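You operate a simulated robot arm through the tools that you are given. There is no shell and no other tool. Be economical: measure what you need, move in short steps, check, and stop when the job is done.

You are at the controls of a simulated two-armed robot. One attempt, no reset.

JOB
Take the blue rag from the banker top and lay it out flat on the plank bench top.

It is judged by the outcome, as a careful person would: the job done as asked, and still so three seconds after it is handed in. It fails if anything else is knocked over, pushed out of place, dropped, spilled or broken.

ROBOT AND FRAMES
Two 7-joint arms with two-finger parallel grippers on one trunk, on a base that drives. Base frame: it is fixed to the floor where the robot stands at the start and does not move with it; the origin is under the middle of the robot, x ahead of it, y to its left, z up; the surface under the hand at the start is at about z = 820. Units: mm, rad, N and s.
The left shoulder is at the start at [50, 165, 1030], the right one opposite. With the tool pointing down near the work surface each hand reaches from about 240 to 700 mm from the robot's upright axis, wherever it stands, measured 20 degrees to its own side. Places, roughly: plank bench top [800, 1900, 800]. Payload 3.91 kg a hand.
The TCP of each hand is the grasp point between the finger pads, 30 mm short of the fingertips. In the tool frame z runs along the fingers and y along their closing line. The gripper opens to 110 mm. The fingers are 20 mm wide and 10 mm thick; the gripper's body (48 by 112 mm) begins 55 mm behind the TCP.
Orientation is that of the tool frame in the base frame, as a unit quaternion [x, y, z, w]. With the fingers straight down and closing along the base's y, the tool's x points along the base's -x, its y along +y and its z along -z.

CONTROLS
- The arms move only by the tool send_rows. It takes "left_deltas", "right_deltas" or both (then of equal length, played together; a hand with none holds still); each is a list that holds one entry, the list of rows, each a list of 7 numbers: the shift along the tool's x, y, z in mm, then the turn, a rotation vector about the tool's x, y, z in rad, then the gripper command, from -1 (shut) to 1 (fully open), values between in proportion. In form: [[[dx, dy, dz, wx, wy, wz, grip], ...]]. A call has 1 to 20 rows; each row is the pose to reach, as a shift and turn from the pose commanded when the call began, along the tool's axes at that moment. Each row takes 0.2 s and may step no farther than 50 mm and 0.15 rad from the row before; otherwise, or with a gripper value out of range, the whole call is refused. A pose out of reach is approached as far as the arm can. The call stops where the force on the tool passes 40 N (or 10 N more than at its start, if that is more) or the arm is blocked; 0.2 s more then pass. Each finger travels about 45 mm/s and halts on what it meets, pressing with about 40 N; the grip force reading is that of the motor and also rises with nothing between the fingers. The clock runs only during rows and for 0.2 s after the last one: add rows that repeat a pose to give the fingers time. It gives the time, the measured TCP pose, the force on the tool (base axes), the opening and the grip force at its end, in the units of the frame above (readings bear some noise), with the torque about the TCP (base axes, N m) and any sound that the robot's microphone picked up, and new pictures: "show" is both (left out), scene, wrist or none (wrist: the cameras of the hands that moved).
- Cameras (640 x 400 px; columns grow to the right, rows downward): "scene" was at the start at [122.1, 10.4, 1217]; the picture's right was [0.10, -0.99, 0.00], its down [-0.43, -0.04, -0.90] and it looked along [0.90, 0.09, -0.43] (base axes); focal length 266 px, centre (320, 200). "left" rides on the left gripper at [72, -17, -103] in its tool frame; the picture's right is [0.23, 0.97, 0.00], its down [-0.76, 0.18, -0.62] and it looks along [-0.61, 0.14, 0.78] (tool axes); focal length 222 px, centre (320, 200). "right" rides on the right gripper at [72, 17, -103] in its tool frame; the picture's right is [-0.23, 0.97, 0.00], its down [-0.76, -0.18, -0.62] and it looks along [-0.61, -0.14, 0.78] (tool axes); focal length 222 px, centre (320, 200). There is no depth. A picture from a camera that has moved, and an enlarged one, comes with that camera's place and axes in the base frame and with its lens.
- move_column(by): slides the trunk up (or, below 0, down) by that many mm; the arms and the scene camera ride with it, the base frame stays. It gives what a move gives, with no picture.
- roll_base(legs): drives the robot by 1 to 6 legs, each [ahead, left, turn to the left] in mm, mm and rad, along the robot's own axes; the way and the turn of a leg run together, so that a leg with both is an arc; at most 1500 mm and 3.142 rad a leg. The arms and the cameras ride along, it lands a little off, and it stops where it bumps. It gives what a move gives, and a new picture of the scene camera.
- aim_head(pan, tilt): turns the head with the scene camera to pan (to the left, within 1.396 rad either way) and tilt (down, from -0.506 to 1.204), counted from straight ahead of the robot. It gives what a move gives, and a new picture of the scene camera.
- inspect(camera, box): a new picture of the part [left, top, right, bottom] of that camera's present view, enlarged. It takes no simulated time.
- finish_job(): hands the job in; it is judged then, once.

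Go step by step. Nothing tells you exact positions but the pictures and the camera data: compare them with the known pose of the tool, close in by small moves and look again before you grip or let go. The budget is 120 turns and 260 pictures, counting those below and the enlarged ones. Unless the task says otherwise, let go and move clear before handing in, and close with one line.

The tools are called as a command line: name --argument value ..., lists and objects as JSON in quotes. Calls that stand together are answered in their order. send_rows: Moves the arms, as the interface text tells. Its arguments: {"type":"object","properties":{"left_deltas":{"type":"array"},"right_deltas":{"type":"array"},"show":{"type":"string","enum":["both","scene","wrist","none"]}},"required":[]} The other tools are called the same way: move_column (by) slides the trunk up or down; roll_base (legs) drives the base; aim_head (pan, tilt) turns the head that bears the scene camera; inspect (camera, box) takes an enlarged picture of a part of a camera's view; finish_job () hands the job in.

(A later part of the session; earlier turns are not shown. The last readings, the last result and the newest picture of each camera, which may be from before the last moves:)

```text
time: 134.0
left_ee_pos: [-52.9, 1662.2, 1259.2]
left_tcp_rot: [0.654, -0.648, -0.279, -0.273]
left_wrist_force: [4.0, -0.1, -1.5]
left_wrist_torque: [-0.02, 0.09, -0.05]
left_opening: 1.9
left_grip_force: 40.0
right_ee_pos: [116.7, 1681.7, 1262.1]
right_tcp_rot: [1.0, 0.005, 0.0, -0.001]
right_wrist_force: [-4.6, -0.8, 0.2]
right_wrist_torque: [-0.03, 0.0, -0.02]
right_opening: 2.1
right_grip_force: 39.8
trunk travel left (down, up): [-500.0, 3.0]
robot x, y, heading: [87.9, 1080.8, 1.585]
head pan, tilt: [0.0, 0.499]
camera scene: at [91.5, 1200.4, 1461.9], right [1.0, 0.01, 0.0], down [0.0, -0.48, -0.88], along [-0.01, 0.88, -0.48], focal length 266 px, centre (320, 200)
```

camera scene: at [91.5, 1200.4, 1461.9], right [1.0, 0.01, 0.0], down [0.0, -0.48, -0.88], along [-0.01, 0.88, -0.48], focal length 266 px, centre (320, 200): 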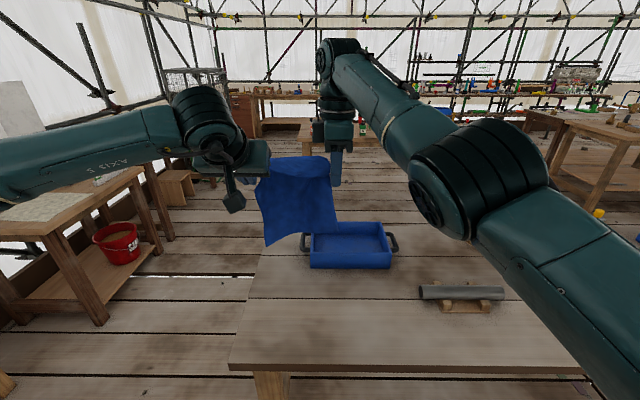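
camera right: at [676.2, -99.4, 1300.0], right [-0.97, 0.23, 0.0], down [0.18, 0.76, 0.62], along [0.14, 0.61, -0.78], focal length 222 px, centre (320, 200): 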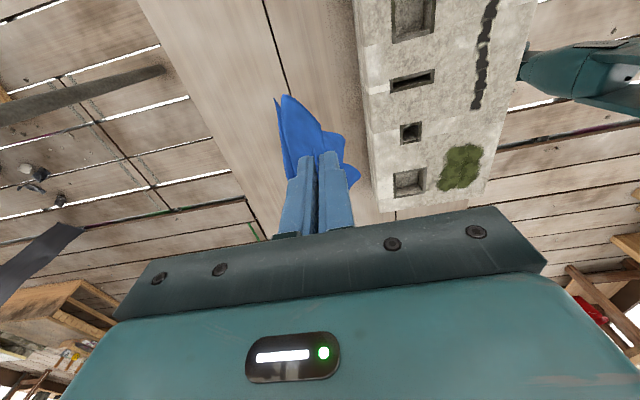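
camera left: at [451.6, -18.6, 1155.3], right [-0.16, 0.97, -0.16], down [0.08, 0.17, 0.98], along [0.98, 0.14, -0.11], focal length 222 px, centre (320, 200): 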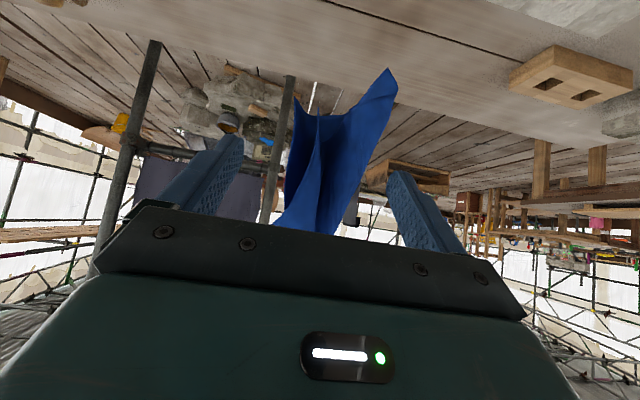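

The bench front (y 1530–1880, x -150..480) is free, with the tray starting at y≈1910. I'll roll ahead 100 mm and lower the trunk 100 mm.

roll_base --legs '[[105, -30, -0.014]]'

move_column --by -100

inspect --camera "scene" --box '[180, 100, 440, 400]'

```text
time: 135.2
left_ee_pos: [-16.4, 1768.7, 1257.0]
left_tcp_rot: [-0.65, 0.652, 0.277, 0.274]
left_wrist_force: [5.0, 1.2, -1.2]
left_wrist_torque: [-0.02, 0.1, 0.03]
left_opening: 2.0
left_grip_force: 40.1
right_ee_pos: [153.7, 1785.1, 1262.0]
right_tcp_rot: [1.0, -0.001, 0.0, -0.001]
right_wrist_force: [-4.0, 0.2, 0.3]
right_wrist_torque: [-0.02, 0.06, -0.04]
right_opening: 1.8
right_grip_force: 40.2
trunk travel left (down, up): [-500.0, 3.0]
robot x, y, heading: [119.7, 1179.0, 1.567]
head pan, tilt: [0.0, 0.499]
camera scene: at [122.3, 1304.1, 1461.8], right [1.0, 0.0, 0.0], down [0.0, -0.48, -0.88], along [0.0, 0.88, -0.48], focal length 266 px, centre (320, 200)
```

scene: 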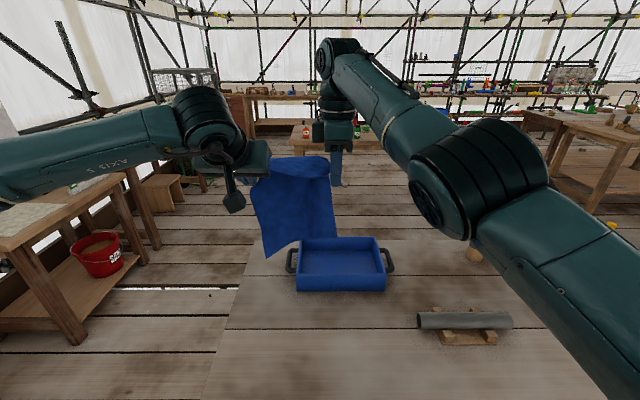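

```text
time: 136.5
left_ee_pos: [-16.0, 1766.2, 1157.2]
left_tcp_rot: [-0.65, 0.652, 0.277, 0.275]
left_wrist_force: [3.4, 0.7, -1.3]
left_wrist_torque: [-0.01, 0.11, -0.06]
left_opening: 1.9
left_grip_force: 40.1
right_ee_pos: [153.5, 1785.2, 1162.8]
right_tcp_rot: [1.0, -0.001, 0.0, -0.001]
right_wrist_force: [-3.7, -0.9, 0.5]
right_wrist_torque: [0.0, 0.02, -0.02]
right_opening: 1.9
right_grip_force: 40.1
trunk travel left (down, up): [-400.0, 103.0]
robot x, y, heading: [119.2, 1184.4, 1.566]
head pan, tilt: [0.0, 0.499]
```

```text
1.33 times, centred on (310, 250) of scene
camera zoom: at [122.2, 1303.4, 1361.9], right [1.0, 0.0, 0.0], down [0.0, -0.48, -0.88], along [0.0, 0.88, -0.48], focal length 355 px, centre (333, 133)
```

zoom: 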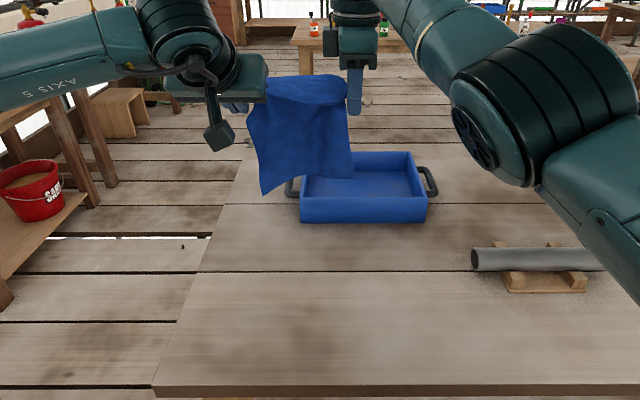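

Front edge of the bench works out at y≈1578 and the tray front at y≈1912, so the cloth must lie between about y 1610 and 1870. I'll lower the hands by 100 mm and look at the hem.

send_rows --left_deltas '[[[18, 0, 17.5, 0, 0, 0, -1], [36, 0, 35, 0, 0, 0, -1], [54, 0, 52.5, 0, 0, 0, -1], [72, 0, 70, 0, 0, 0, -1], [72, 0, 70, 0, 0, 0, -1], [72, 0, 70, 0, 0, 0, -1]]]' --right_deltas '[[[0, 0, 25, 0, 0, 0, -1], [0, 0, 50, 0, 0, 0, -1], [0, 0, 75, 0, 0, 0, -1], [0, 0, 100, 0, 0, 0, -1], [0, 0, 100, 0, 0, 0, -1], [0, 0, 100, 0, 0, 0, -1]]]' --show "both"

inspect --camera "scene" --box '[220, 140, 420, 290]'

```text
time: 137.9
left_ee_pos: [-16.4, 1767.0, 1056.8]
left_tcp_rot: [-0.65, 0.653, 0.277, 0.274]
left_wrist_force: [4.9, 0.4, -0.1]
left_wrist_torque: [-0.04, 0.13, -0.03]
left_opening: 2.1
left_grip_force: 40.0
right_ee_pos: [153.6, 1787.6, 1062.7]
right_tcp_rot: [1.0, -0.002, -0.001, 0.0]
right_wrist_force: [-5.3, -0.3, 1.1]
right_wrist_torque: [0.0, -0.01, 0.03]
right_opening: 1.8
right_grip_force: 39.5
trunk travel left (down, up): [-400.0, 103.0]
robot x, y, heading: [124.6, 1181.5, 1.566]
head pan, tilt: [0.0, 0.499]
camera scene: at [122.1, 1303.6, 1361.8], right [1.0, 0.0, 0.0], down [0.0, -0.48, -0.88], along [0.0, 0.88, -0.48], focal length 266 px, centre (320, 200)
camera right: at [226.6, 1770.1, 1165.2], right [-0.23, -0.97, 0.0], down [-0.76, 0.18, 0.62], along [-0.61, 0.14, -0.78], focal length 222 px, centre (320, 200)
camera left: at [0.1, 1642.6, 1077.6], right [-0.97, -0.16, -0.16], down [-0.17, 0.08, 0.98], along [-0.14, 0.98, -0.11], focal length 222 px, centre (320, 200)
```

scene: 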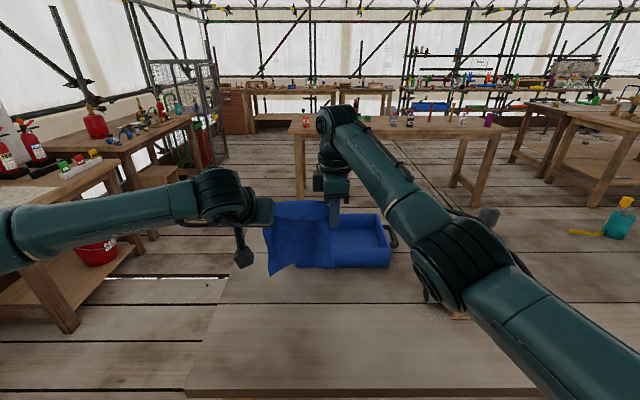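
right: 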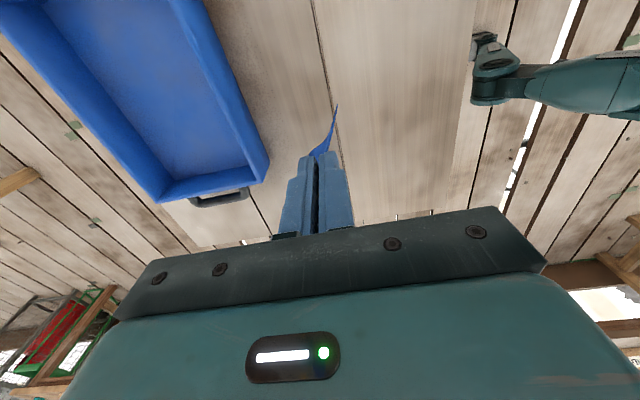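
left: 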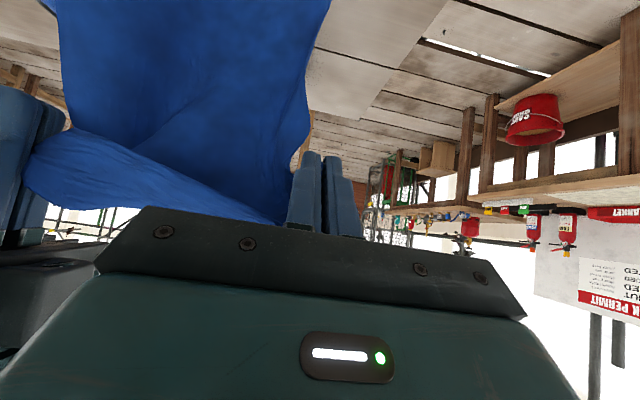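

```text
2.67 times, centred on (320, 215) of scene
camera zoom: at [122.1, 1303.6, 1361.8], right [1.0, 0.0, 0.0], down [0.0, -0.48, -0.88], along [0.0, 0.88, -0.48], focal length 710 px, centre (320, 160)
```

zoom: 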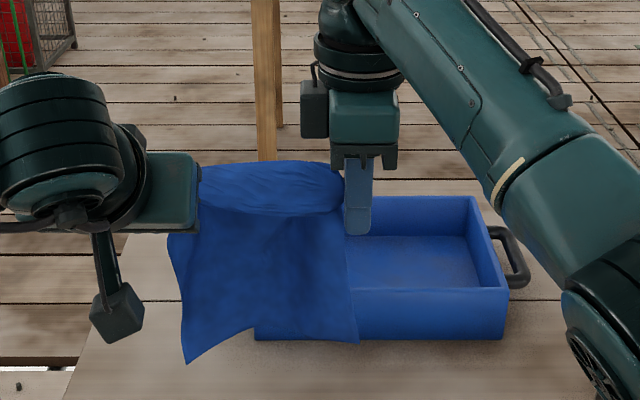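

The hem hangs at y≈1768, a little above z 900. I'll roll ahead 88 mm so it lands near y≈1855, short of the tray.

roll_base --legs '[[88, 0, 0]]'

send_rows --left_deltas '[[[18, 0, 17.5, 0, 0, 0, -1], [36, 0, 35, 0, 0, 0, -1], [54, 0, 52.5, 0, 0, 0, -1], [61, 0, 59.5, 0, 0, 0, -1], [61, 0, 59.5, 0, 0, 0, -1]]]' --right_deltas '[[[0, 0, 25, 0, 0, 0, -1], [0, 0, 50, 0, 0, 0, -1], [0, 0, 75, 0, 0, 0, -1], [0, 0, 85, 0, 0, 0, -1], [0, 0, 85, 0, 0, 0, -1]]]' --show "both"

inspect --camera "scene" --box '[220, 140, 420, 290]'

```text
time: 139.0
left_ee_pos: [-17.1, 1855.7, 1056.1]
left_tcp_rot: [-0.65, 0.652, 0.277, 0.275]
left_wrist_force: [4.4, 1.1, -1.0]
left_wrist_torque: [-0.06, 0.13, -0.01]
left_opening: 1.8
left_grip_force: 40.3
right_ee_pos: [151.8, 1875.9, 1062.1]
right_tcp_rot: [1.0, 0.0, 0.0, 0.0]
right_wrist_force: [-3.6, -1.0, 0.5]
right_wrist_torque: [-0.01, -0.03, 0.01]
right_opening: 1.9
right_grip_force: 40.2
trunk travel left (down, up): [-400.0, 103.0]
robot x, y, heading: [117.8, 1271.2, 1.57]
head pan, tilt: [0.0, 0.499]
camera scene: at [122.2, 1392.4, 1361.7], right [1.0, 0.0, 0.0], down [0.0, -0.48, -0.88], along [0.0, 0.88, -0.48], focal length 266 px, centre (320, 200)
```

scene: 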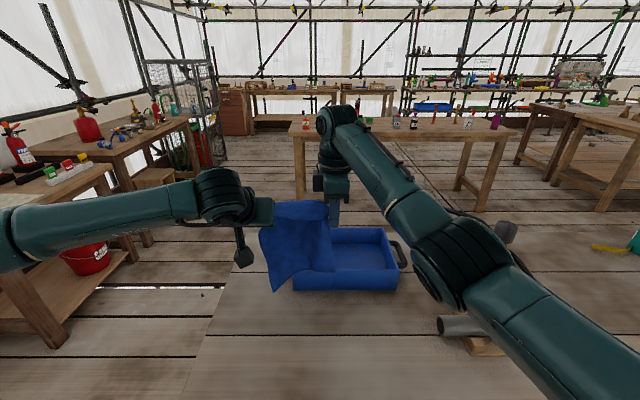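

```text
time: 140.2
left_ee_pos: [-16.7, 1854.7, 971.2]
left_tcp_rot: [-0.65, 0.652, 0.277, 0.276]
left_wrist_force: [5.1, 0.5, -1.0]
left_wrist_torque: [-0.02, 0.09, -0.01]
left_opening: 1.8
left_grip_force: 40.6
right_ee_pos: [152.8, 1876.2, 976.3]
right_tcp_rot: [1.0, 0.0, 0.0, -0.001]
right_wrist_force: [-3.9, -0.2, 0.8]
right_wrist_torque: [0.0, 0.01, -0.03]
right_opening: 2.2
right_grip_force: 39.5
trunk travel left (down, up): [-400.0, 103.0]
robot x, y, heading: [120.7, 1272.8, 1.572]
head pan, tilt: [0.0, 0.499]
camera scene: at [122.2, 1391.4, 1361.9], right [1.0, 0.0, 0.0], down [0.0, -0.48, -0.88], along [0.0, 0.88, -0.48], focal length 266 px, centre (320, 200)
camera right: at [226.4, 1858.5, 1079.2], right [-0.23, -0.97, 0.0], down [-0.76, 0.18, 0.62], along [-0.61, 0.14, -0.78], focal length 222 px, centre (320, 200)
camera left: at [0.4, 1729.4, 992.0], right [-0.97, -0.16, -0.16], down [-0.17, 0.08, 0.98], along [-0.14, 0.98, -0.11], focal length 222 px, centre (320, 200)
```

scene: 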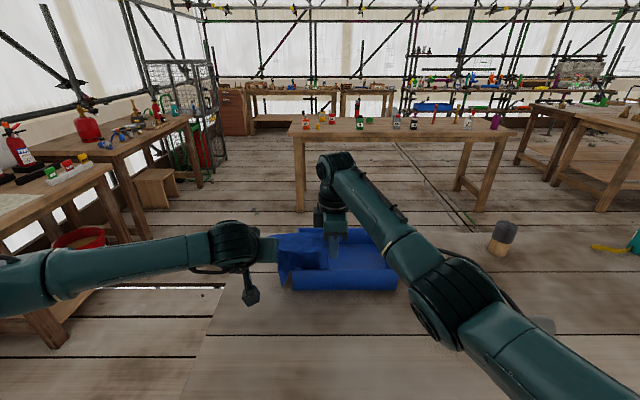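
right: 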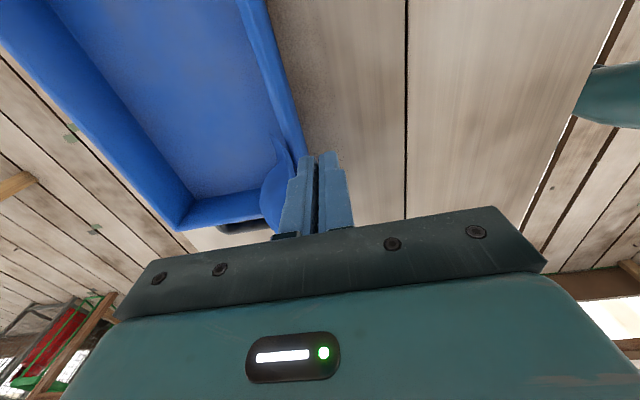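
left: 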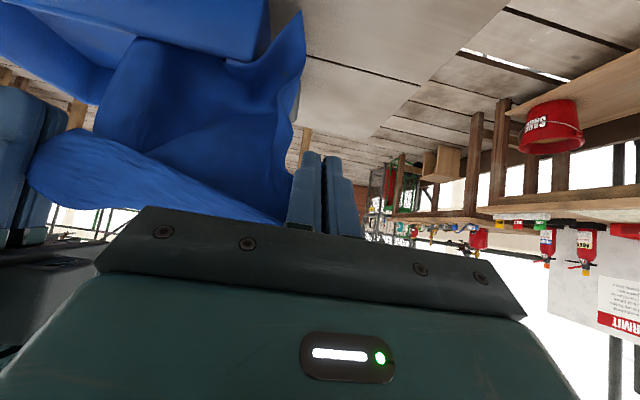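

```text
2.67 times, centred on (320, 215) of scene
camera zoom: at [122.2, 1391.4, 1361.9], right [1.0, 0.0, 0.0], down [0.0, -0.48, -0.88], along [0.0, 0.88, -0.48], focal length 710 px, centre (320, 160)
```

zoom: 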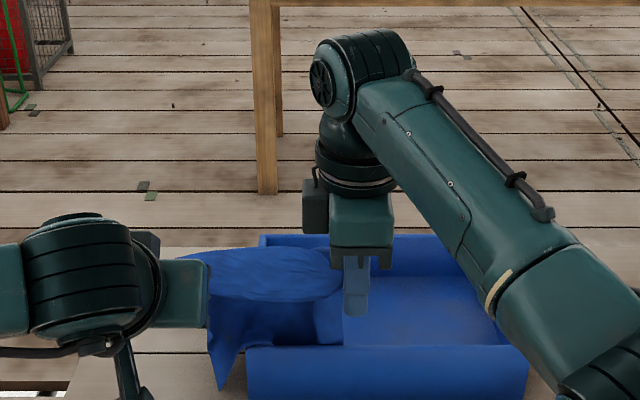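

The cloth swung forward and its hem came down over the tray's front wall. I'll lift straight up, let it settle, and come back 40 mm.

send_rows --left_deltas '[[[-22, 0, -21, 0, 0, 0, -1], [-43, 0, -42, 0, 0, 0, -1], [-65, 0, -63, 0, 0, 0, -1], [-86, 0, -84, 0, 0, 0, -1], [-86, 0, -84, 0, 0, 0, -1], [-86, 0, -84, 0, 0, 0, -1], [-86, 0, -84, 0, 0, 0, -1], [-86, 0, -84, 0, 0, 0, -1]]]' --right_deltas '[[[0, 0, -30, 0, 0, 0, -1], [0, 0, -60, 0, 0, 0, -1], [0, 0, -90, 0, 0, 0, -1], [0, 0, -120, 0, 0, 0, -1], [0, 0, -120, 0, 0, 0, -1], [0, 0, -120, 0, 0, 0, -1], [0, 0, -120, 0, 0, 0, -1], [0, 0, -120, 0, 0, 0, -1]]]' --show "none"

roll_base --legs '[[-40, 0, 0]]'

inspect --camera "scene" --box '[220, 140, 420, 290]'

inspect --camera "right" --box '[120, 0, 480, 240]'

```text
time: 142.0
left_ee_pos: [-17.4, 1853.7, 1092.2]
left_tcp_rot: [-0.65, 0.652, 0.277, 0.275]
left_wrist_force: [4.3, 1.8, -0.9]
left_wrist_torque: [-0.02, 0.1, -0.06]
left_opening: 2.0
left_grip_force: 39.4
right_ee_pos: [153.6, 1876.4, 1098.3]
right_tcp_rot: [1.0, 0.0, 0.0, -0.001]
right_wrist_force: [-5.4, -1.1, 1.3]
right_wrist_torque: [-0.01, 0.0, 0.0]
right_opening: 2.0
right_grip_force: 40.1
trunk travel left (down, up): [-400.0, 103.0]
robot x, y, heading: [114.5, 1270.1, 1.571]
head pan, tilt: [0.0, 0.499]
```

```text
time: 142.9
left_ee_pos: [-16.3, 1814.5, 1093.7]
left_tcp_rot: [-0.651, 0.651, 0.278, 0.275]
left_wrist_force: [5.7, 0.8, -1.8]
left_wrist_torque: [0.01, 0.15, 0.0]
left_opening: 1.8
left_grip_force: 40.0
right_ee_pos: [151.1, 1836.1, 1098.5]
right_tcp_rot: [1.0, 0.001, 0.0, -0.002]
right_wrist_force: [-5.4, -1.4, 0.9]
right_wrist_torque: [0.02, 0.01, 0.0]
right_opening: 1.7
right_grip_force: 40.0
trunk travel left (down, up): [-400.0, 103.0]
robot x, y, heading: [118.9, 1233.3, 1.564]
head pan, tilt: [0.0, 0.499]
camera scene: at [122.1, 1350.5, 1362.0], right [1.0, 0.0, 0.0], down [0.0, -0.48, -0.88], along [0.0, 0.88, -0.48], focal length 266 px, centre (320, 200)
```

scene: 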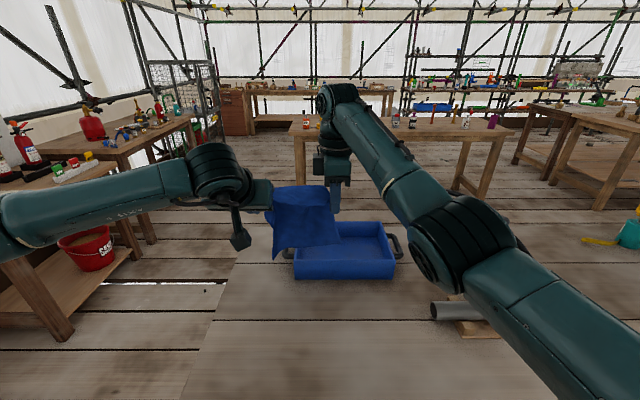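

```text
2.67 times, centred on (320, 215) of scene
camera zoom: at [122.1, 1350.5, 1362.0], right [1.0, 0.0, 0.0], down [0.0, -0.48, -0.88], along [0.0, 0.88, -0.48], focal length 710 px, centre (320, 160)
```

zoom: 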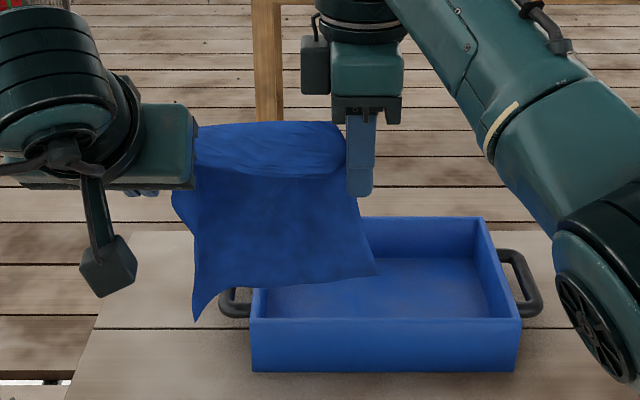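

```text
1.67 times, centred on (300, 120) of right
camera zoom: at [226.2, 1818.3, 1201.0], right [-0.23, -0.97, 0.0], down [-0.76, 0.18, 0.62], along [-0.61, 0.14, -0.78], focal length 370 px, centre (353, 333)
```

zoom: 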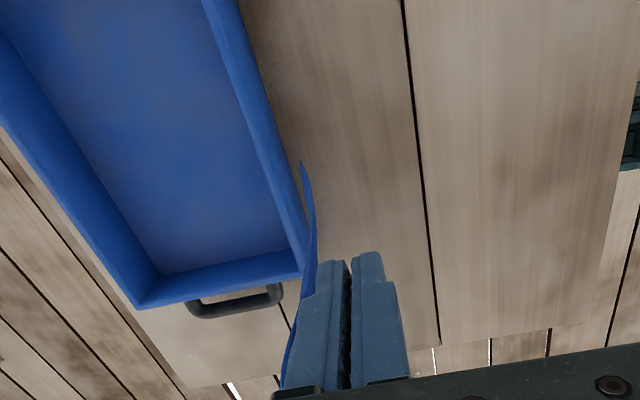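

I'll let it settle and check the hem position again.

send_rows --left_deltas '[[[0, 0, 0, 0, 0, 0, -1], [0, 0, 0, 0, 0, 0, -1], [0, 0, 0, 0, 0, 0, -1], [0, 0, 0, 0, 0, 0, -1], [0, 0, 0, 0, 0, 0, -1], [0, 0, 0, 0, 0, 0, -1], [0, 0, 0, 0, 0, 0, -1], [0, 0, 0, 0, 0, 0, -1]]]' --show "none"

inspect --camera "scene" --box '[220, 140, 420, 290]'

inspect --camera "right" --box '[120, 0, 480, 240]'

```text
time: 144.7
left_ee_pos: [-17.0, 1814.4, 1093.2]
left_tcp_rot: [-0.65, 0.652, 0.277, 0.275]
left_wrist_force: [4.8, 0.1, -0.8]
left_wrist_torque: [-0.01, 0.15, -0.06]
left_opening: 2.1
left_grip_force: 39.9
right_ee_pos: [152.0, 1836.7, 1096.8]
right_tcp_rot: [1.0, -0.001, -0.001, -0.001]
right_wrist_force: [-5.3, -0.9, 0.5]
right_wrist_torque: [0.02, -0.02, -0.02]
right_opening: 1.9
right_grip_force: 39.7
trunk travel left (down, up): [-400.0, 103.0]
robot x, y, heading: [121.3, 1230.9, 1.569]
head pan, tilt: [0.0, 0.499]
```

```text
2.67 times, centred on (320, 215) of scene
camera zoom: at [122.0, 1351.8, 1361.9], right [1.0, 0.0, 0.0], down [0.0, -0.48, -0.88], along [0.0, 0.88, -0.48], focal length 710 px, centre (320, 160)
```

zoom: 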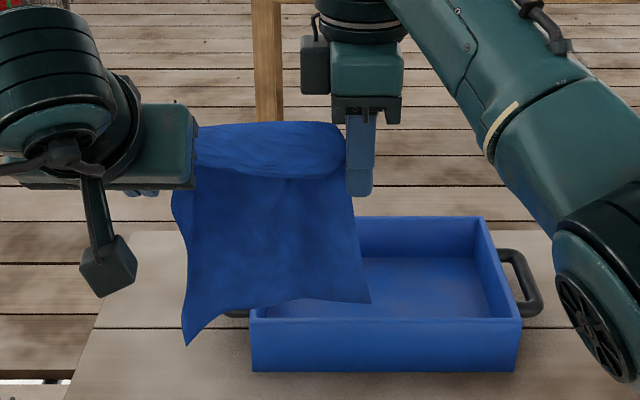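

```text
1.67 times, centred on (300, 120) of right
camera zoom: at [226.1, 1819.3, 1200.3], right [-0.23, -0.97, 0.0], down [-0.76, 0.18, 0.62], along [-0.61, 0.14, -0.78], focal length 370 px, centre (353, 333)
```

zoom: 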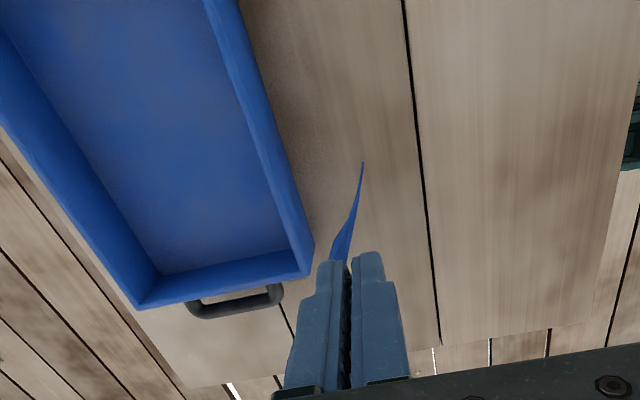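

Settled hem is at y≈1826. I'll slowly ease 35 mm forward while lowering 110 mm, avoiding swing.

send_rows --left_deltas '[[[1, 0, 4, 0, 0, 0, -1], [4, 0, 12, 0, 0, 0, -1], [8, 0, 22, 0, 0, 0, -1], [13, 0, 32, 0, 0, 0, -1], [18, 0, 43, 0, 0, 0, -1], [24, 0, 54, 0, 0, 0, -1], [30, 0, 65, 0, 0, 0, -1], [36, 0, 76, 0, 0, 0, -1], [42, 0, 85, 0, 0, 0, -1], [48, 0, 93, 0, 0, 0, -1], [52, 0, 99, 0, 0, 0, -1], [54.7, 0, 102, 0, 0, 0, -1], [54.7, 0, 102, 0, 0, 0, -1], [54.7, 0, 102, 0, 0, 0, -1], [54.7, 0, 102, 0, 0, 0, -1]]]' --right_deltas '[[[0, -2, 3, 0, 0, 0, -1], [0, -6, 11, 0, 0, 0, -1], [0, -10, 21, 0, 0, 0, -1], [0, -14, 32, 0, 0, 0, -1], [0, -18, 43, 0, 0, 0, -1], [0, -21, 55, 0, 0, 0, -1], [0, -24, 67, 0, 0, 0, -1], [0, -27, 79, 0, 0, 0, -1], [0, -30, 90, 0, 0, 0, -1], [0, -32, 99, 0, 0, 0, -1], [0, -34, 107, 0, 0, 0, -1], [0, -35, 110, 0, 0, 0, -1], [0, -35, 110, 0, 0, 0, -1], [0, -35, 110, 0, 0, 0, -1], [0, -35, 110, 0, 0, 0, -1]]]' --show "none"

inspect --camera "scene" --box '[220, 170, 420, 320]'

inspect --camera "right" --box '[120, 0, 480, 240]'

```text
time: 147.9
left_ee_pos: [-18.6, 1848.1, 982.9]
left_tcp_rot: [-0.649, 0.652, 0.277, 0.276]
left_wrist_force: [8.4, 1.7, -1.1]
left_wrist_torque: [0.0, 0.2, -0.06]
left_opening: 2.0
left_grip_force: 40.2
right_ee_pos: [156.1, 1860.3, 990.0]
right_tcp_rot: [1.0, 0.0, -0.001, 0.0]
right_wrist_force: [-9.1, -0.1, 0.7]
right_wrist_torque: [-0.02, 0.03, -0.01]
right_opening: 2.0
right_grip_force: 40.1
right hand out of reach, approached as far as the arm can: row 7, 8, 9, 10, 11, 12, 13, 14, 15
trunk travel left (down, up): [-400.0, 103.0]
robot x, y, heading: [119.5, 1229.4, 1.569]
head pan, tilt: [0.0, 0.499]
```

```text
2.67 times, centred on (320, 245) of scene
camera zoom: at [122.0, 1351.8, 1361.9], right [1.0, 0.0, 0.0], down [0.0, -0.48, -0.88], along [0.0, 0.88, -0.48], focal length 710 px, centre (320, 80)
```

zoom: 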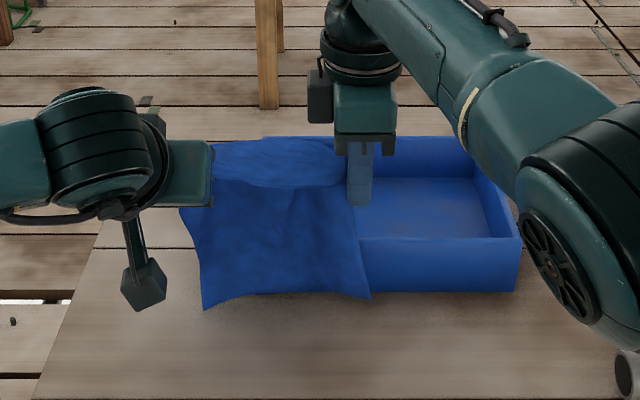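

```text
1.67 times, centred on (300, 120) of right
camera zoom: at [229.9, 1843.1, 1093.0], right [-0.23, -0.97, 0.0], down [-0.76, 0.18, 0.62], along [-0.61, 0.14, -0.78], focal length 370 px, centre (353, 333)
```

zoom: 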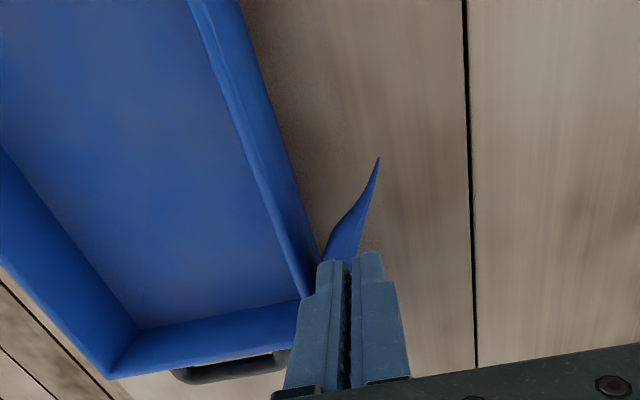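

The cloth hangs clear in front of the tray. The sheet below the hands looks shorter than expected, so I'll check for a flap on the far side.

inspect --camera "left" --box '[0, 0, 420, 260]'

inspect --camera "scene" --box '[270, 200, 350, 290]'

```text
1.52 times, centred on (210, 130) of left
camera zoom: at [-0.9, 1724.4, 1002.7], right [-0.97, -0.16, -0.16], down [-0.17, 0.08, 0.98], along [-0.14, 0.98, -0.11], focal length 338 px, centre (488, 307)
```

zoom: 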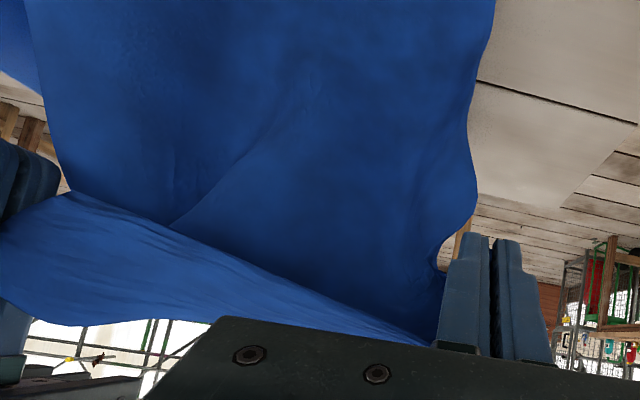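

```text
4.44 times, centred on (310, 245) of scene
camera zoom: at [122.0, 1351.8, 1361.9], right [1.0, 0.0, 0.0], down [0.0, -0.48, -0.88], along [0.0, 0.88, -0.48], focal length 1183 px, centre (364, 0)
```

zoom: 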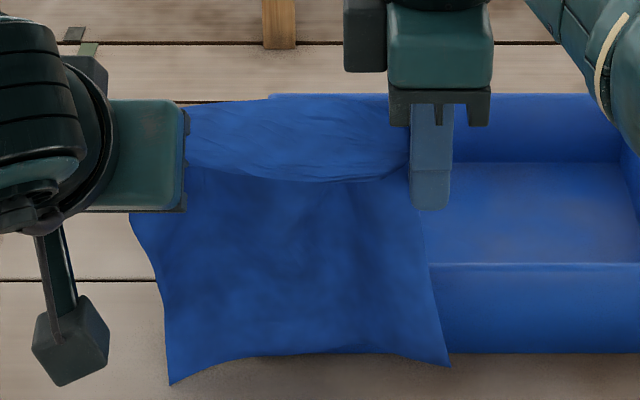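

The held edge is folded over a little because the pads hold it upward; turning the left hand to vertical while drawing back will open that. I'll touch the hem down and start drawing both hands back and down together.

send_rows --left_deltas '[[[14, 0, 14, 0, 0, 0, -1], [29, 0, 28, 0, 0, 0, -1], [43, 0, 42, 0, 0, 0, -1], [60, 0, 36, 0, 0.08, 0, -1], [76, 0, 29, 0, 0.16, 0, -1], [92, 0, 22, 0, 0.24, 0, -1], [108, 0, 15, 0, 0.32, 0, -1], [124, 0, 8, 0, 0.4, 0, -1], [140, 0, 1, 0, 0.48, 0, -1], [156, 0, -6, 0, 0.56, 0, -1]]]' --right_deltas '[[[-3, 0, 20, 0, 0, 0, -1], [-6, 0, 40, 0, 0, 0, -1], [-8, 0, 60, 0, 0, 0, -1], [-8, 17, 67, 0, 0, 0, -1], [-8, 33, 74, 0, 0, 0, -1], [-8, 50, 81, 0, 0, 0, -1], [-8, 66, 88, 0, 0, 0, -1], [-8, 83, 95, 0, 0, 0, -1], [-8, 99, 102, 0, 0, 0, -1], [-8, 116, 109, 0, 0, 0, -1]]]' --show "scene"

inspect --camera "scene" --box '[220, 190, 420, 340]'

```text
time: 150.1
left_ee_pos: [-17.7, 1736.0, 875.0]
left_tcp_rot: [-0.701, 0.703, 0.086, 0.083]
left_wrist_force: [0.6, -0.4, -0.4]
left_wrist_torque: [0.01, 0.04, -0.05]
left_opening: 1.9
left_grip_force: 39.4
right_ee_pos: [148.0, 1744.4, 880.1]
right_tcp_rot: [1.0, -0.001, -0.001, -0.001]
right_wrist_force: [-0.7, -0.8, 0.0]
right_wrist_torque: [-0.03, -0.02, -0.06]
right_opening: 1.8
right_grip_force: 39.9
right hand out of reach, approached as far as the arm can: row 2, 3
trunk travel left (down, up): [-400.0, 103.0]
robot x, y, heading: [118.2, 1233.1, 1.573]
head pan, tilt: [0.0, 0.499]
camera scene: at [122.1, 1351.7, 1361.9], right [1.0, 0.0, 0.0], down [0.0, -0.48, -0.88], along [0.0, 0.88, -0.48], focal length 266 px, centre (320, 200)
```

scene: 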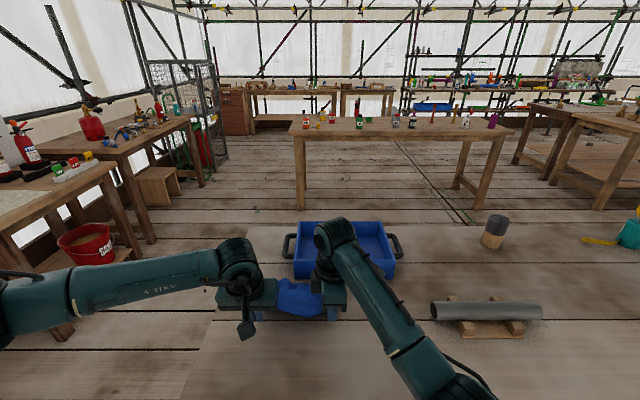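

```text
2.67 times, centred on (320, 265) of scene
camera zoom: at [122.1, 1351.7, 1361.9], right [1.0, 0.0, 0.0], down [0.0, -0.48, -0.88], along [0.0, 0.88, -0.48], focal length 710 px, centre (320, 27)
```

zoom: 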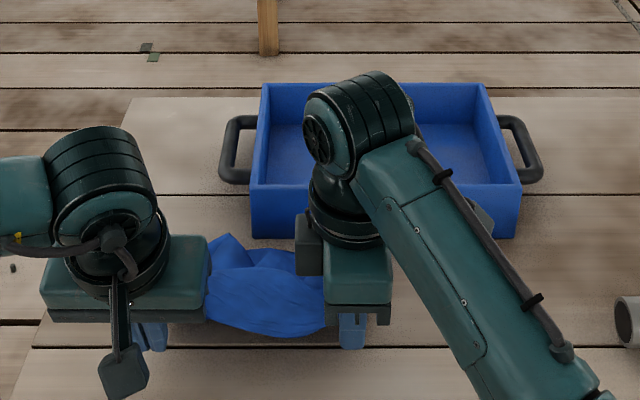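

Tray untouched; the hem is down ahead of the hands. I'll continue drawing back and down to just above the bench.

send_rows --left_deltas '[[[17, 0, 2.5, 0, 0.04, 0, -1], [34, 0, 5, 0, 0.08, 0, -1], [51, 0, 7.5, 0, 0.12, 0, -1], [68, 0, 10, 0, 0.16, 0, -1], [85, 0, 12.5, 0, 0.2, 0, -1], [102, 0, 15, 0, 0.24, 0, -1], [102, 0, 15, 0, 0.24, 0, -1]]]' --right_deltas '[[[0, 17, 7, 0, 0, 0, -1], [0, 34, 14, 0, 0, 0, -1], [0, 51, 21, 0, 0, 0, -1], [0, 68, 28, 0, 0, 0, -1], [0, 85, 35, 0, 0, 0, -1], [0, 102, 42, 0, 0, 0, -1], [0, 102, 42, 0, 0, 0, -1]]]' --show "both"

inspect --camera "scene" --box '[220, 210, 420, 360]'

```text
time: 151.7
left_ee_pos: [-18.0, 1641.9, 834.6]
left_tcp_rot: [-0.706, 0.708, 0.002, -0.002]
left_wrist_force: [1.9, -0.3, -0.3]
left_wrist_torque: [0.04, 0.03, -0.07]
left_opening: 2.0
left_grip_force: 40.3
right_ee_pos: [146.0, 1641.8, 837.2]
right_tcp_rot: [1.0, 0.0, -0.001, -0.001]
right_wrist_force: [-1.9, 0.8, 0.0]
right_wrist_torque: [0.0, 0.0, -0.07]
right_opening: 1.9
right_grip_force: 40.5
trunk travel left (down, up): [-400.0, 103.0]
robot x, y, heading: [119.1, 1226.8, 1.572]
head pan, tilt: [0.0, 0.499]
camera scene: at [122.0, 1351.8, 1361.9], right [1.0, 0.0, 0.0], down [0.0, -0.48, -0.88], along [0.0, 0.88, -0.48], focal length 266 px, centre (320, 200)
camera right: at [220.8, 1624.7, 940.8], right [-0.23, -0.97, 0.0], down [-0.76, 0.18, 0.62], along [-0.61, 0.14, -0.78], focal length 222 px, centre (320, 200)
camera left: at [-1.1, 1568.7, 939.0], right [-0.97, -0.23, 0.0], down [-0.18, 0.76, 0.62], along [-0.14, 0.61, -0.78], focal length 222 px, centre (320, 200)
```

scene: 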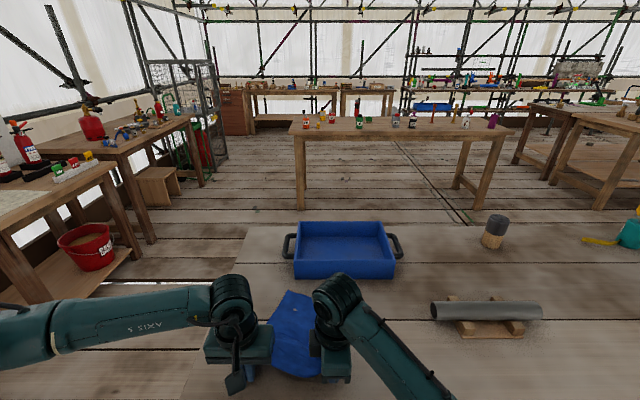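
right: 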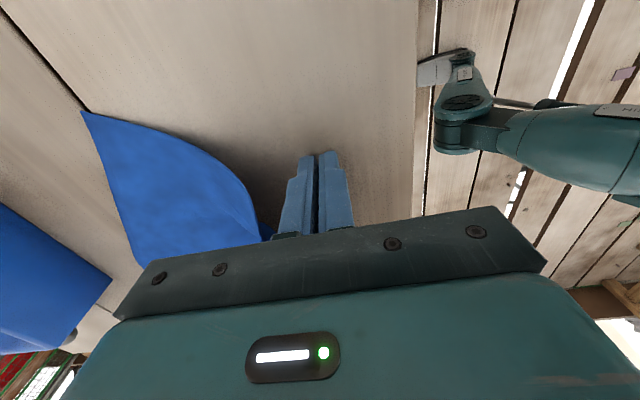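
left: 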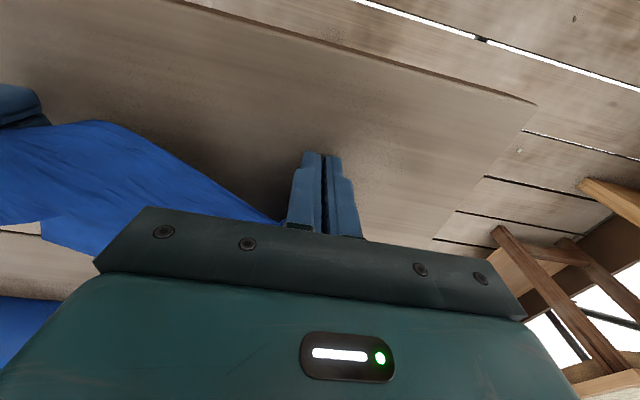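

```text
2.67 times, centred on (320, 285) of scene
camera zoom: at [122.0, 1351.8, 1361.9], right [1.0, 0.0, 0.0], down [0.0, -0.48, -0.88], along [0.0, 0.88, -0.48], focal length 710 px, centre (320, -27)
```

zoom: 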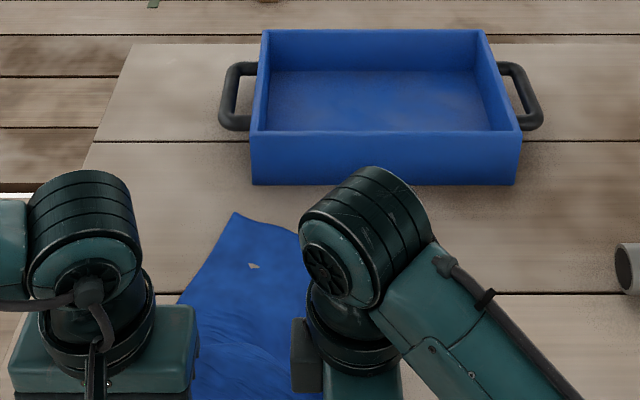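

The cloth is laid out from y≈1870 back to the hands at y≈1642, clear of the tray and bench edge. I'll lower the last few mm, draw back slightly, and open.

send_rows --left_deltas '[[[5, 0, 2, 0, 0, 0, -1], [10, 0, 3, 0, 0, 0, -1], [10, 0, 3, 0, 0, 0, -0.8], [10, 0, 3, 0, 0, 0, -0.6], [10, 0, 3, 0, 0, 0, -0.5], [10, 0, 3, 0, 0, 0, -0.5], [10, 0, 3, 0, 0, 0, -0.5]]]' --right_deltas '[[[0, 5, 3, 0, 0, 0, -1], [0, 10, 5, 0, 0, 0, -1], [0, 10, 5, 0, 0, 0, -0.8], [0, 10, 5, 0, 0, 0, -0.6], [0, 10, 5, 0, 0, 0, -0.5], [0, 10, 5, 0, 0, 0, -0.5], [0, 10, 5, 0, 0, 0, -0.5]]]' --show "wrist"

```text
time: 153.3
left_ee_pos: [-19.5, 1631.3, 831.3]
left_tcp_rot: [-0.706, 0.708, 0.001, -0.001]
left_wrist_force: [0.1, -0.2, -0.1]
left_wrist_torque: [0.01, -0.01, 0.02]
left_opening: 27.6
left_grip_force: 0.1
right_ee_pos: [147.5, 1630.9, 832.6]
right_tcp_rot: [1.0, 0.0, -0.001, -0.001]
right_wrist_force: [-0.6, 0.7, -0.3]
right_wrist_torque: [0.04, 0.03, 0.0]
right_opening: 27.8
right_grip_force: 0.0
trunk travel left (down, up): [-400.0, 103.0]
robot x, y, heading: [121.0, 1230.1, 1.57]
head pan, tilt: [0.0, 0.499]
camera right: at [221.1, 1614.9, 935.9], right [-0.23, -0.97, 0.0], down [-0.76, 0.18, 0.62], along [-0.61, 0.14, -0.78], focal length 222 px, centre (320, 200)
camera left: at [-1.3, 1558.3, 936.2], right [-0.97, -0.23, 0.0], down [-0.17, 0.76, 0.63], along [-0.14, 0.61, -0.78], focal length 222 px, centre (320, 200)
```

right: 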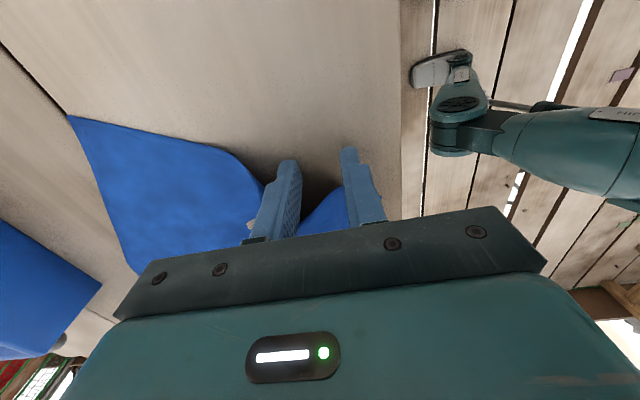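
left: 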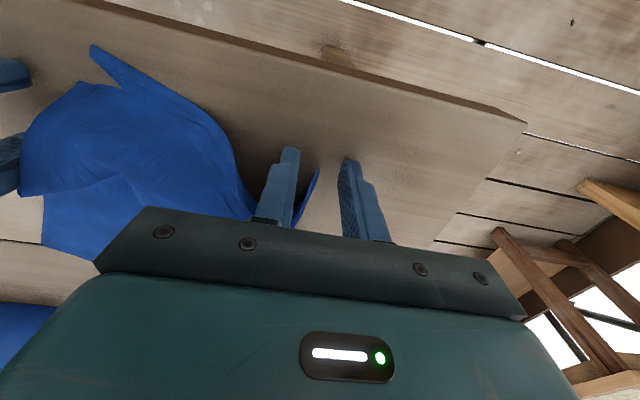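

Released. I'll lift both hands straight up and look at how it lies.

send_rows --left_deltas '[[[0, 0, -30, 0, 0, 0, -0.5], [0, 0, -70, 0, 0, 0, -0.5], [0, 10, -110, 0, 0, 0, -0.5], [0, 40, -150, 0, 0, 0, -0.5], [0, 80, -180, 0, 0, 0, -0.5], [0, 110, -200, 0, 0, 0, -0.5]]]' --right_deltas '[[[0, 0, -30, 0, 0, 0, -0.5], [0, 0, -70, 0, 0, 0, -0.5], [10, 0, -110, 0, 0, 0, -0.5], [40, 0, -150, 0, 0, 0, -0.5], [80, 0, -180, 0, 0, 0, -0.5], [110, 0, -200, 0, 0, 0, -0.5]]]' --show "none"

aim_head --pan 0.0 --tilt 0.85

inspect --camera "scene" --box '[200, 100, 440, 300]'

```text
time: 154.7
left_ee_pos: [-127.1, 1629.9, 1033.6]
left_tcp_rot: [-0.706, 0.708, 0.002, -0.001]
left_wrist_force: [0.4, -0.3, -0.5]
left_wrist_torque: [0.0, -0.02, 0.02]
left_opening: 27.6
left_grip_force: 0.0
right_ee_pos: [258.1, 1631.1, 1033.2]
right_tcp_rot: [1.0, 0.0, 0.0, 0.0]
right_wrist_force: [-0.1, 0.0, 0.7]
right_wrist_torque: [-0.02, 0.0, -0.01]
right_opening: 27.6
right_grip_force: 0.0
trunk travel left (down, up): [-400.0, 103.0]
robot x, y, heading: [119.2, 1230.3, 1.572]
head pan, tilt: [0.0, 0.499]
```

```text
time: 155.6
left_ee_pos: [-127.0, 1630.4, 1032.5]
left_tcp_rot: [-0.707, 0.708, 0.001, 0.0]
left_wrist_force: [0.2, -0.1, 0.2]
left_wrist_torque: [0.03, -0.01, 0.01]
left_opening: 27.6
left_grip_force: 0.0
right_ee_pos: [258.2, 1631.9, 1032.0]
right_tcp_rot: [1.0, 0.0, 0.0, -0.001]
right_wrist_force: [-0.4, -0.3, -0.4]
right_wrist_torque: [0.0, -0.03, 0.0]
right_opening: 27.4
right_grip_force: 0.1
trunk travel left (down, up): [-400.0, 103.0]
robot x, y, heading: [121.3, 1231.4, 1.565]
head pan, tilt: [0.0, 0.85]
camera scene: at [122.0, 1339.0, 1331.9], right [1.0, 0.0, 0.0], down [0.0, -0.75, -0.66], along [0.0, 0.66, -0.75], focal length 266 px, centre (320, 200)
```

scene: 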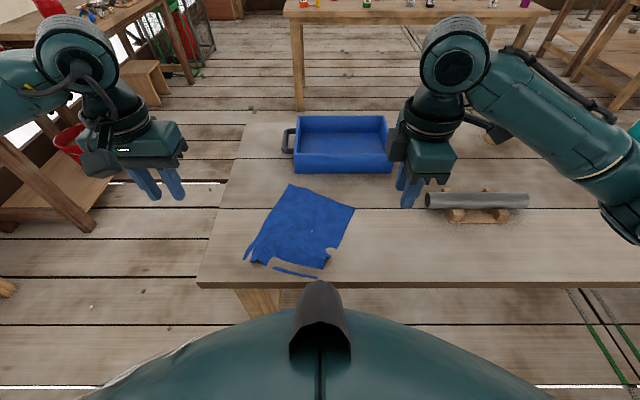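

```text
2.00 times, centred on (320, 200) of scene
camera zoom: at [122.0, 1339.0, 1331.9], right [1.0, 0.0, 0.0], down [0.0, -0.75, -0.66], along [0.0, 0.66, -0.75], focal length 532 px, centre (320, 200)
```

zoom: 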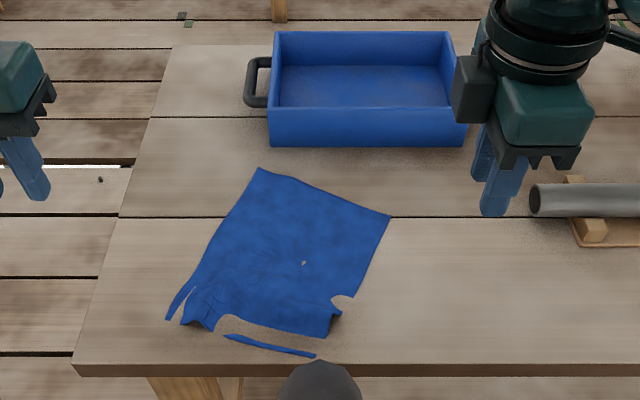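

It lies nearly flat. I'll zoom in on the near edge, where some of it seems slightly embedded or folded.

send_rows --left_deltas '[[[0, 0, 0, 0, 0, 0, -0.5], [0, 0, 0, 0, 0, 0, -0.5], [0, 0, 0, 0, 0, 0, -0.5], [0, 0, 0, 0, 0, 0, -0.5], [0, 0, 0, 0, 0, 0, -0.5], [0, 0, 0, 0, 0, 0, -0.5], [0, 0, 0, 0, 0, 0, -0.5], [0, 0, 0, 0, 0, 0, -0.5], [0, 0, 0, 0, 0, 0, -0.5], [0, 0, 0, 0, 0, 0, -0.5]]]' --show "none"

inspect --camera "scene" --box '[235, 170, 375, 290]'

inspect --camera "right" --box '[0, 0, 640, 400]'

inspect --camera "left" --box '[0, 0, 320, 240]'

```text
time: 157.8
left_ee_pos: [-127.0, 1630.9, 1032.8]
left_tcp_rot: [-0.707, 0.707, 0.002, 0.0]
left_wrist_force: [0.0, -0.4, -0.4]
left_wrist_torque: [0.0, 0.03, -0.02]
left_opening: 27.2
left_grip_force: 0.1
right_ee_pos: [257.9, 1633.1, 1032.0]
right_tcp_rot: [1.0, 0.001, 0.0, -0.001]
right_wrist_force: [0.3, 0.4, 0.6]
right_wrist_torque: [-0.03, -0.02, 0.01]
right_opening: 27.5
right_grip_force: 0.0
trunk travel left (down, up): [-400.0, 103.0]
robot x, y, heading: [117.5, 1228.6, 1.568]
head pan, tilt: [0.0, 0.85]
```

```text
3.33 times, centred on (305, 230) of scene
camera zoom: at [122.0, 1339.0, 1331.9], right [1.0, 0.0, 0.0], down [0.0, -0.75, -0.66], along [0.0, 0.66, -0.75], focal length 888 px, centre (370, 100)
```

zoom: 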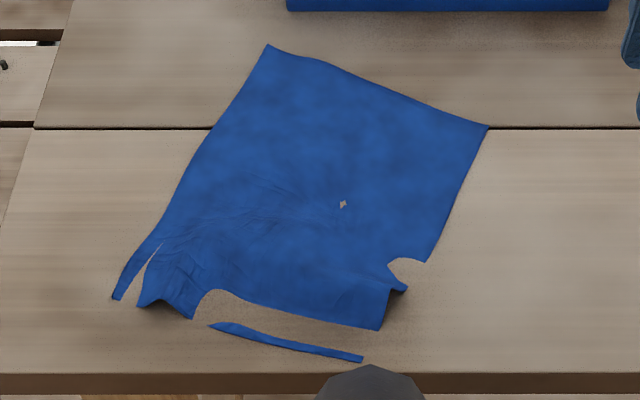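

```text
1.00 times, centred on (320, 200) of right (not enlarged: the box is as wide or as high as the picture)
camera zoom: at [332.2, 1614.9, 1135.0], right [-0.23, -0.97, 0.0], down [-0.76, 0.18, 0.62], along [-0.61, 0.14, -0.78], focal length 222 px, centre (320, 200)
```

zoom: 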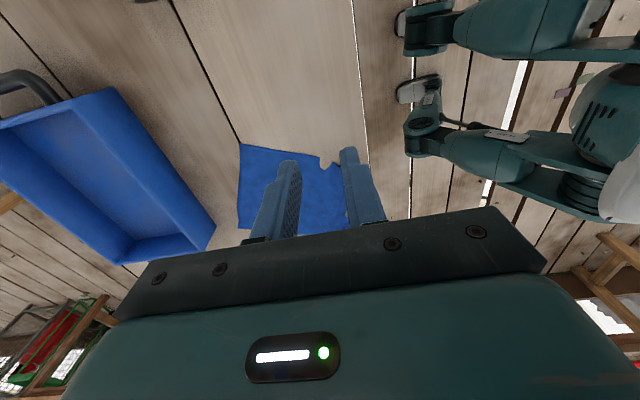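

```text
1.67 times, centred on (160, 120) of left
camera zoom: at [-109.3, 1558.1, 1136.5], right [-0.97, -0.23, 0.0], down [-0.17, 0.76, 0.62], along [-0.14, 0.61, -0.78], focal length 370 px, centre (587, 333)
```

zoom: 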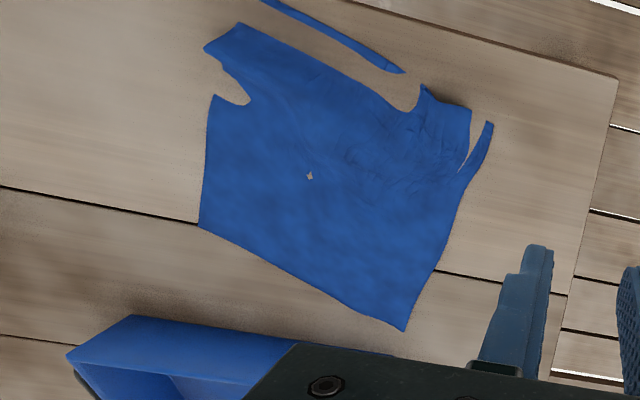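

Most of it is flat, but the near edge has a small lip and dips where my fingertips pressed it down. I'll take the lip mid-edge with the right hand, lift it free, and lay it again gently. First I'll position above it.

send_rows --right_deltas '[[[-45, 5, 20, 0, 0, 0, -0.3], [-90, 10, 50, 0, 0, 0, -0.1], [-135, 15, 85, 0, 0, 0, -0.1], [-175, 20, 120, 0, 0, 0, -0.1], [-193, 20, 150, 0, 0, 0, -0.1], [-193, 20, 162, 0, 0, 0, -0.1]]]' --show "wrist"

inspect --camera "left" --box '[0, 0, 320, 240]'

```text
refused: row 2 steps farther than a row can; nothing moved
```

```text
1.67 times, centred on (160, 120) of left
camera zoom: at [-109.3, 1558.1, 1136.5], right [-0.97, -0.23, 0.0], down [-0.17, 0.76, 0.62], along [-0.14, 0.61, -0.78], focal length 370 px, centre (587, 333)
```

zoom: 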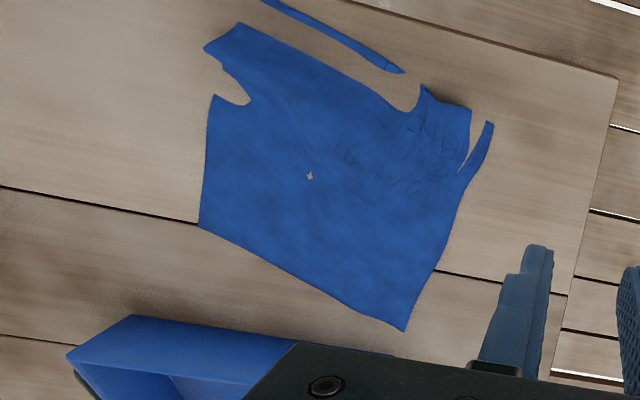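

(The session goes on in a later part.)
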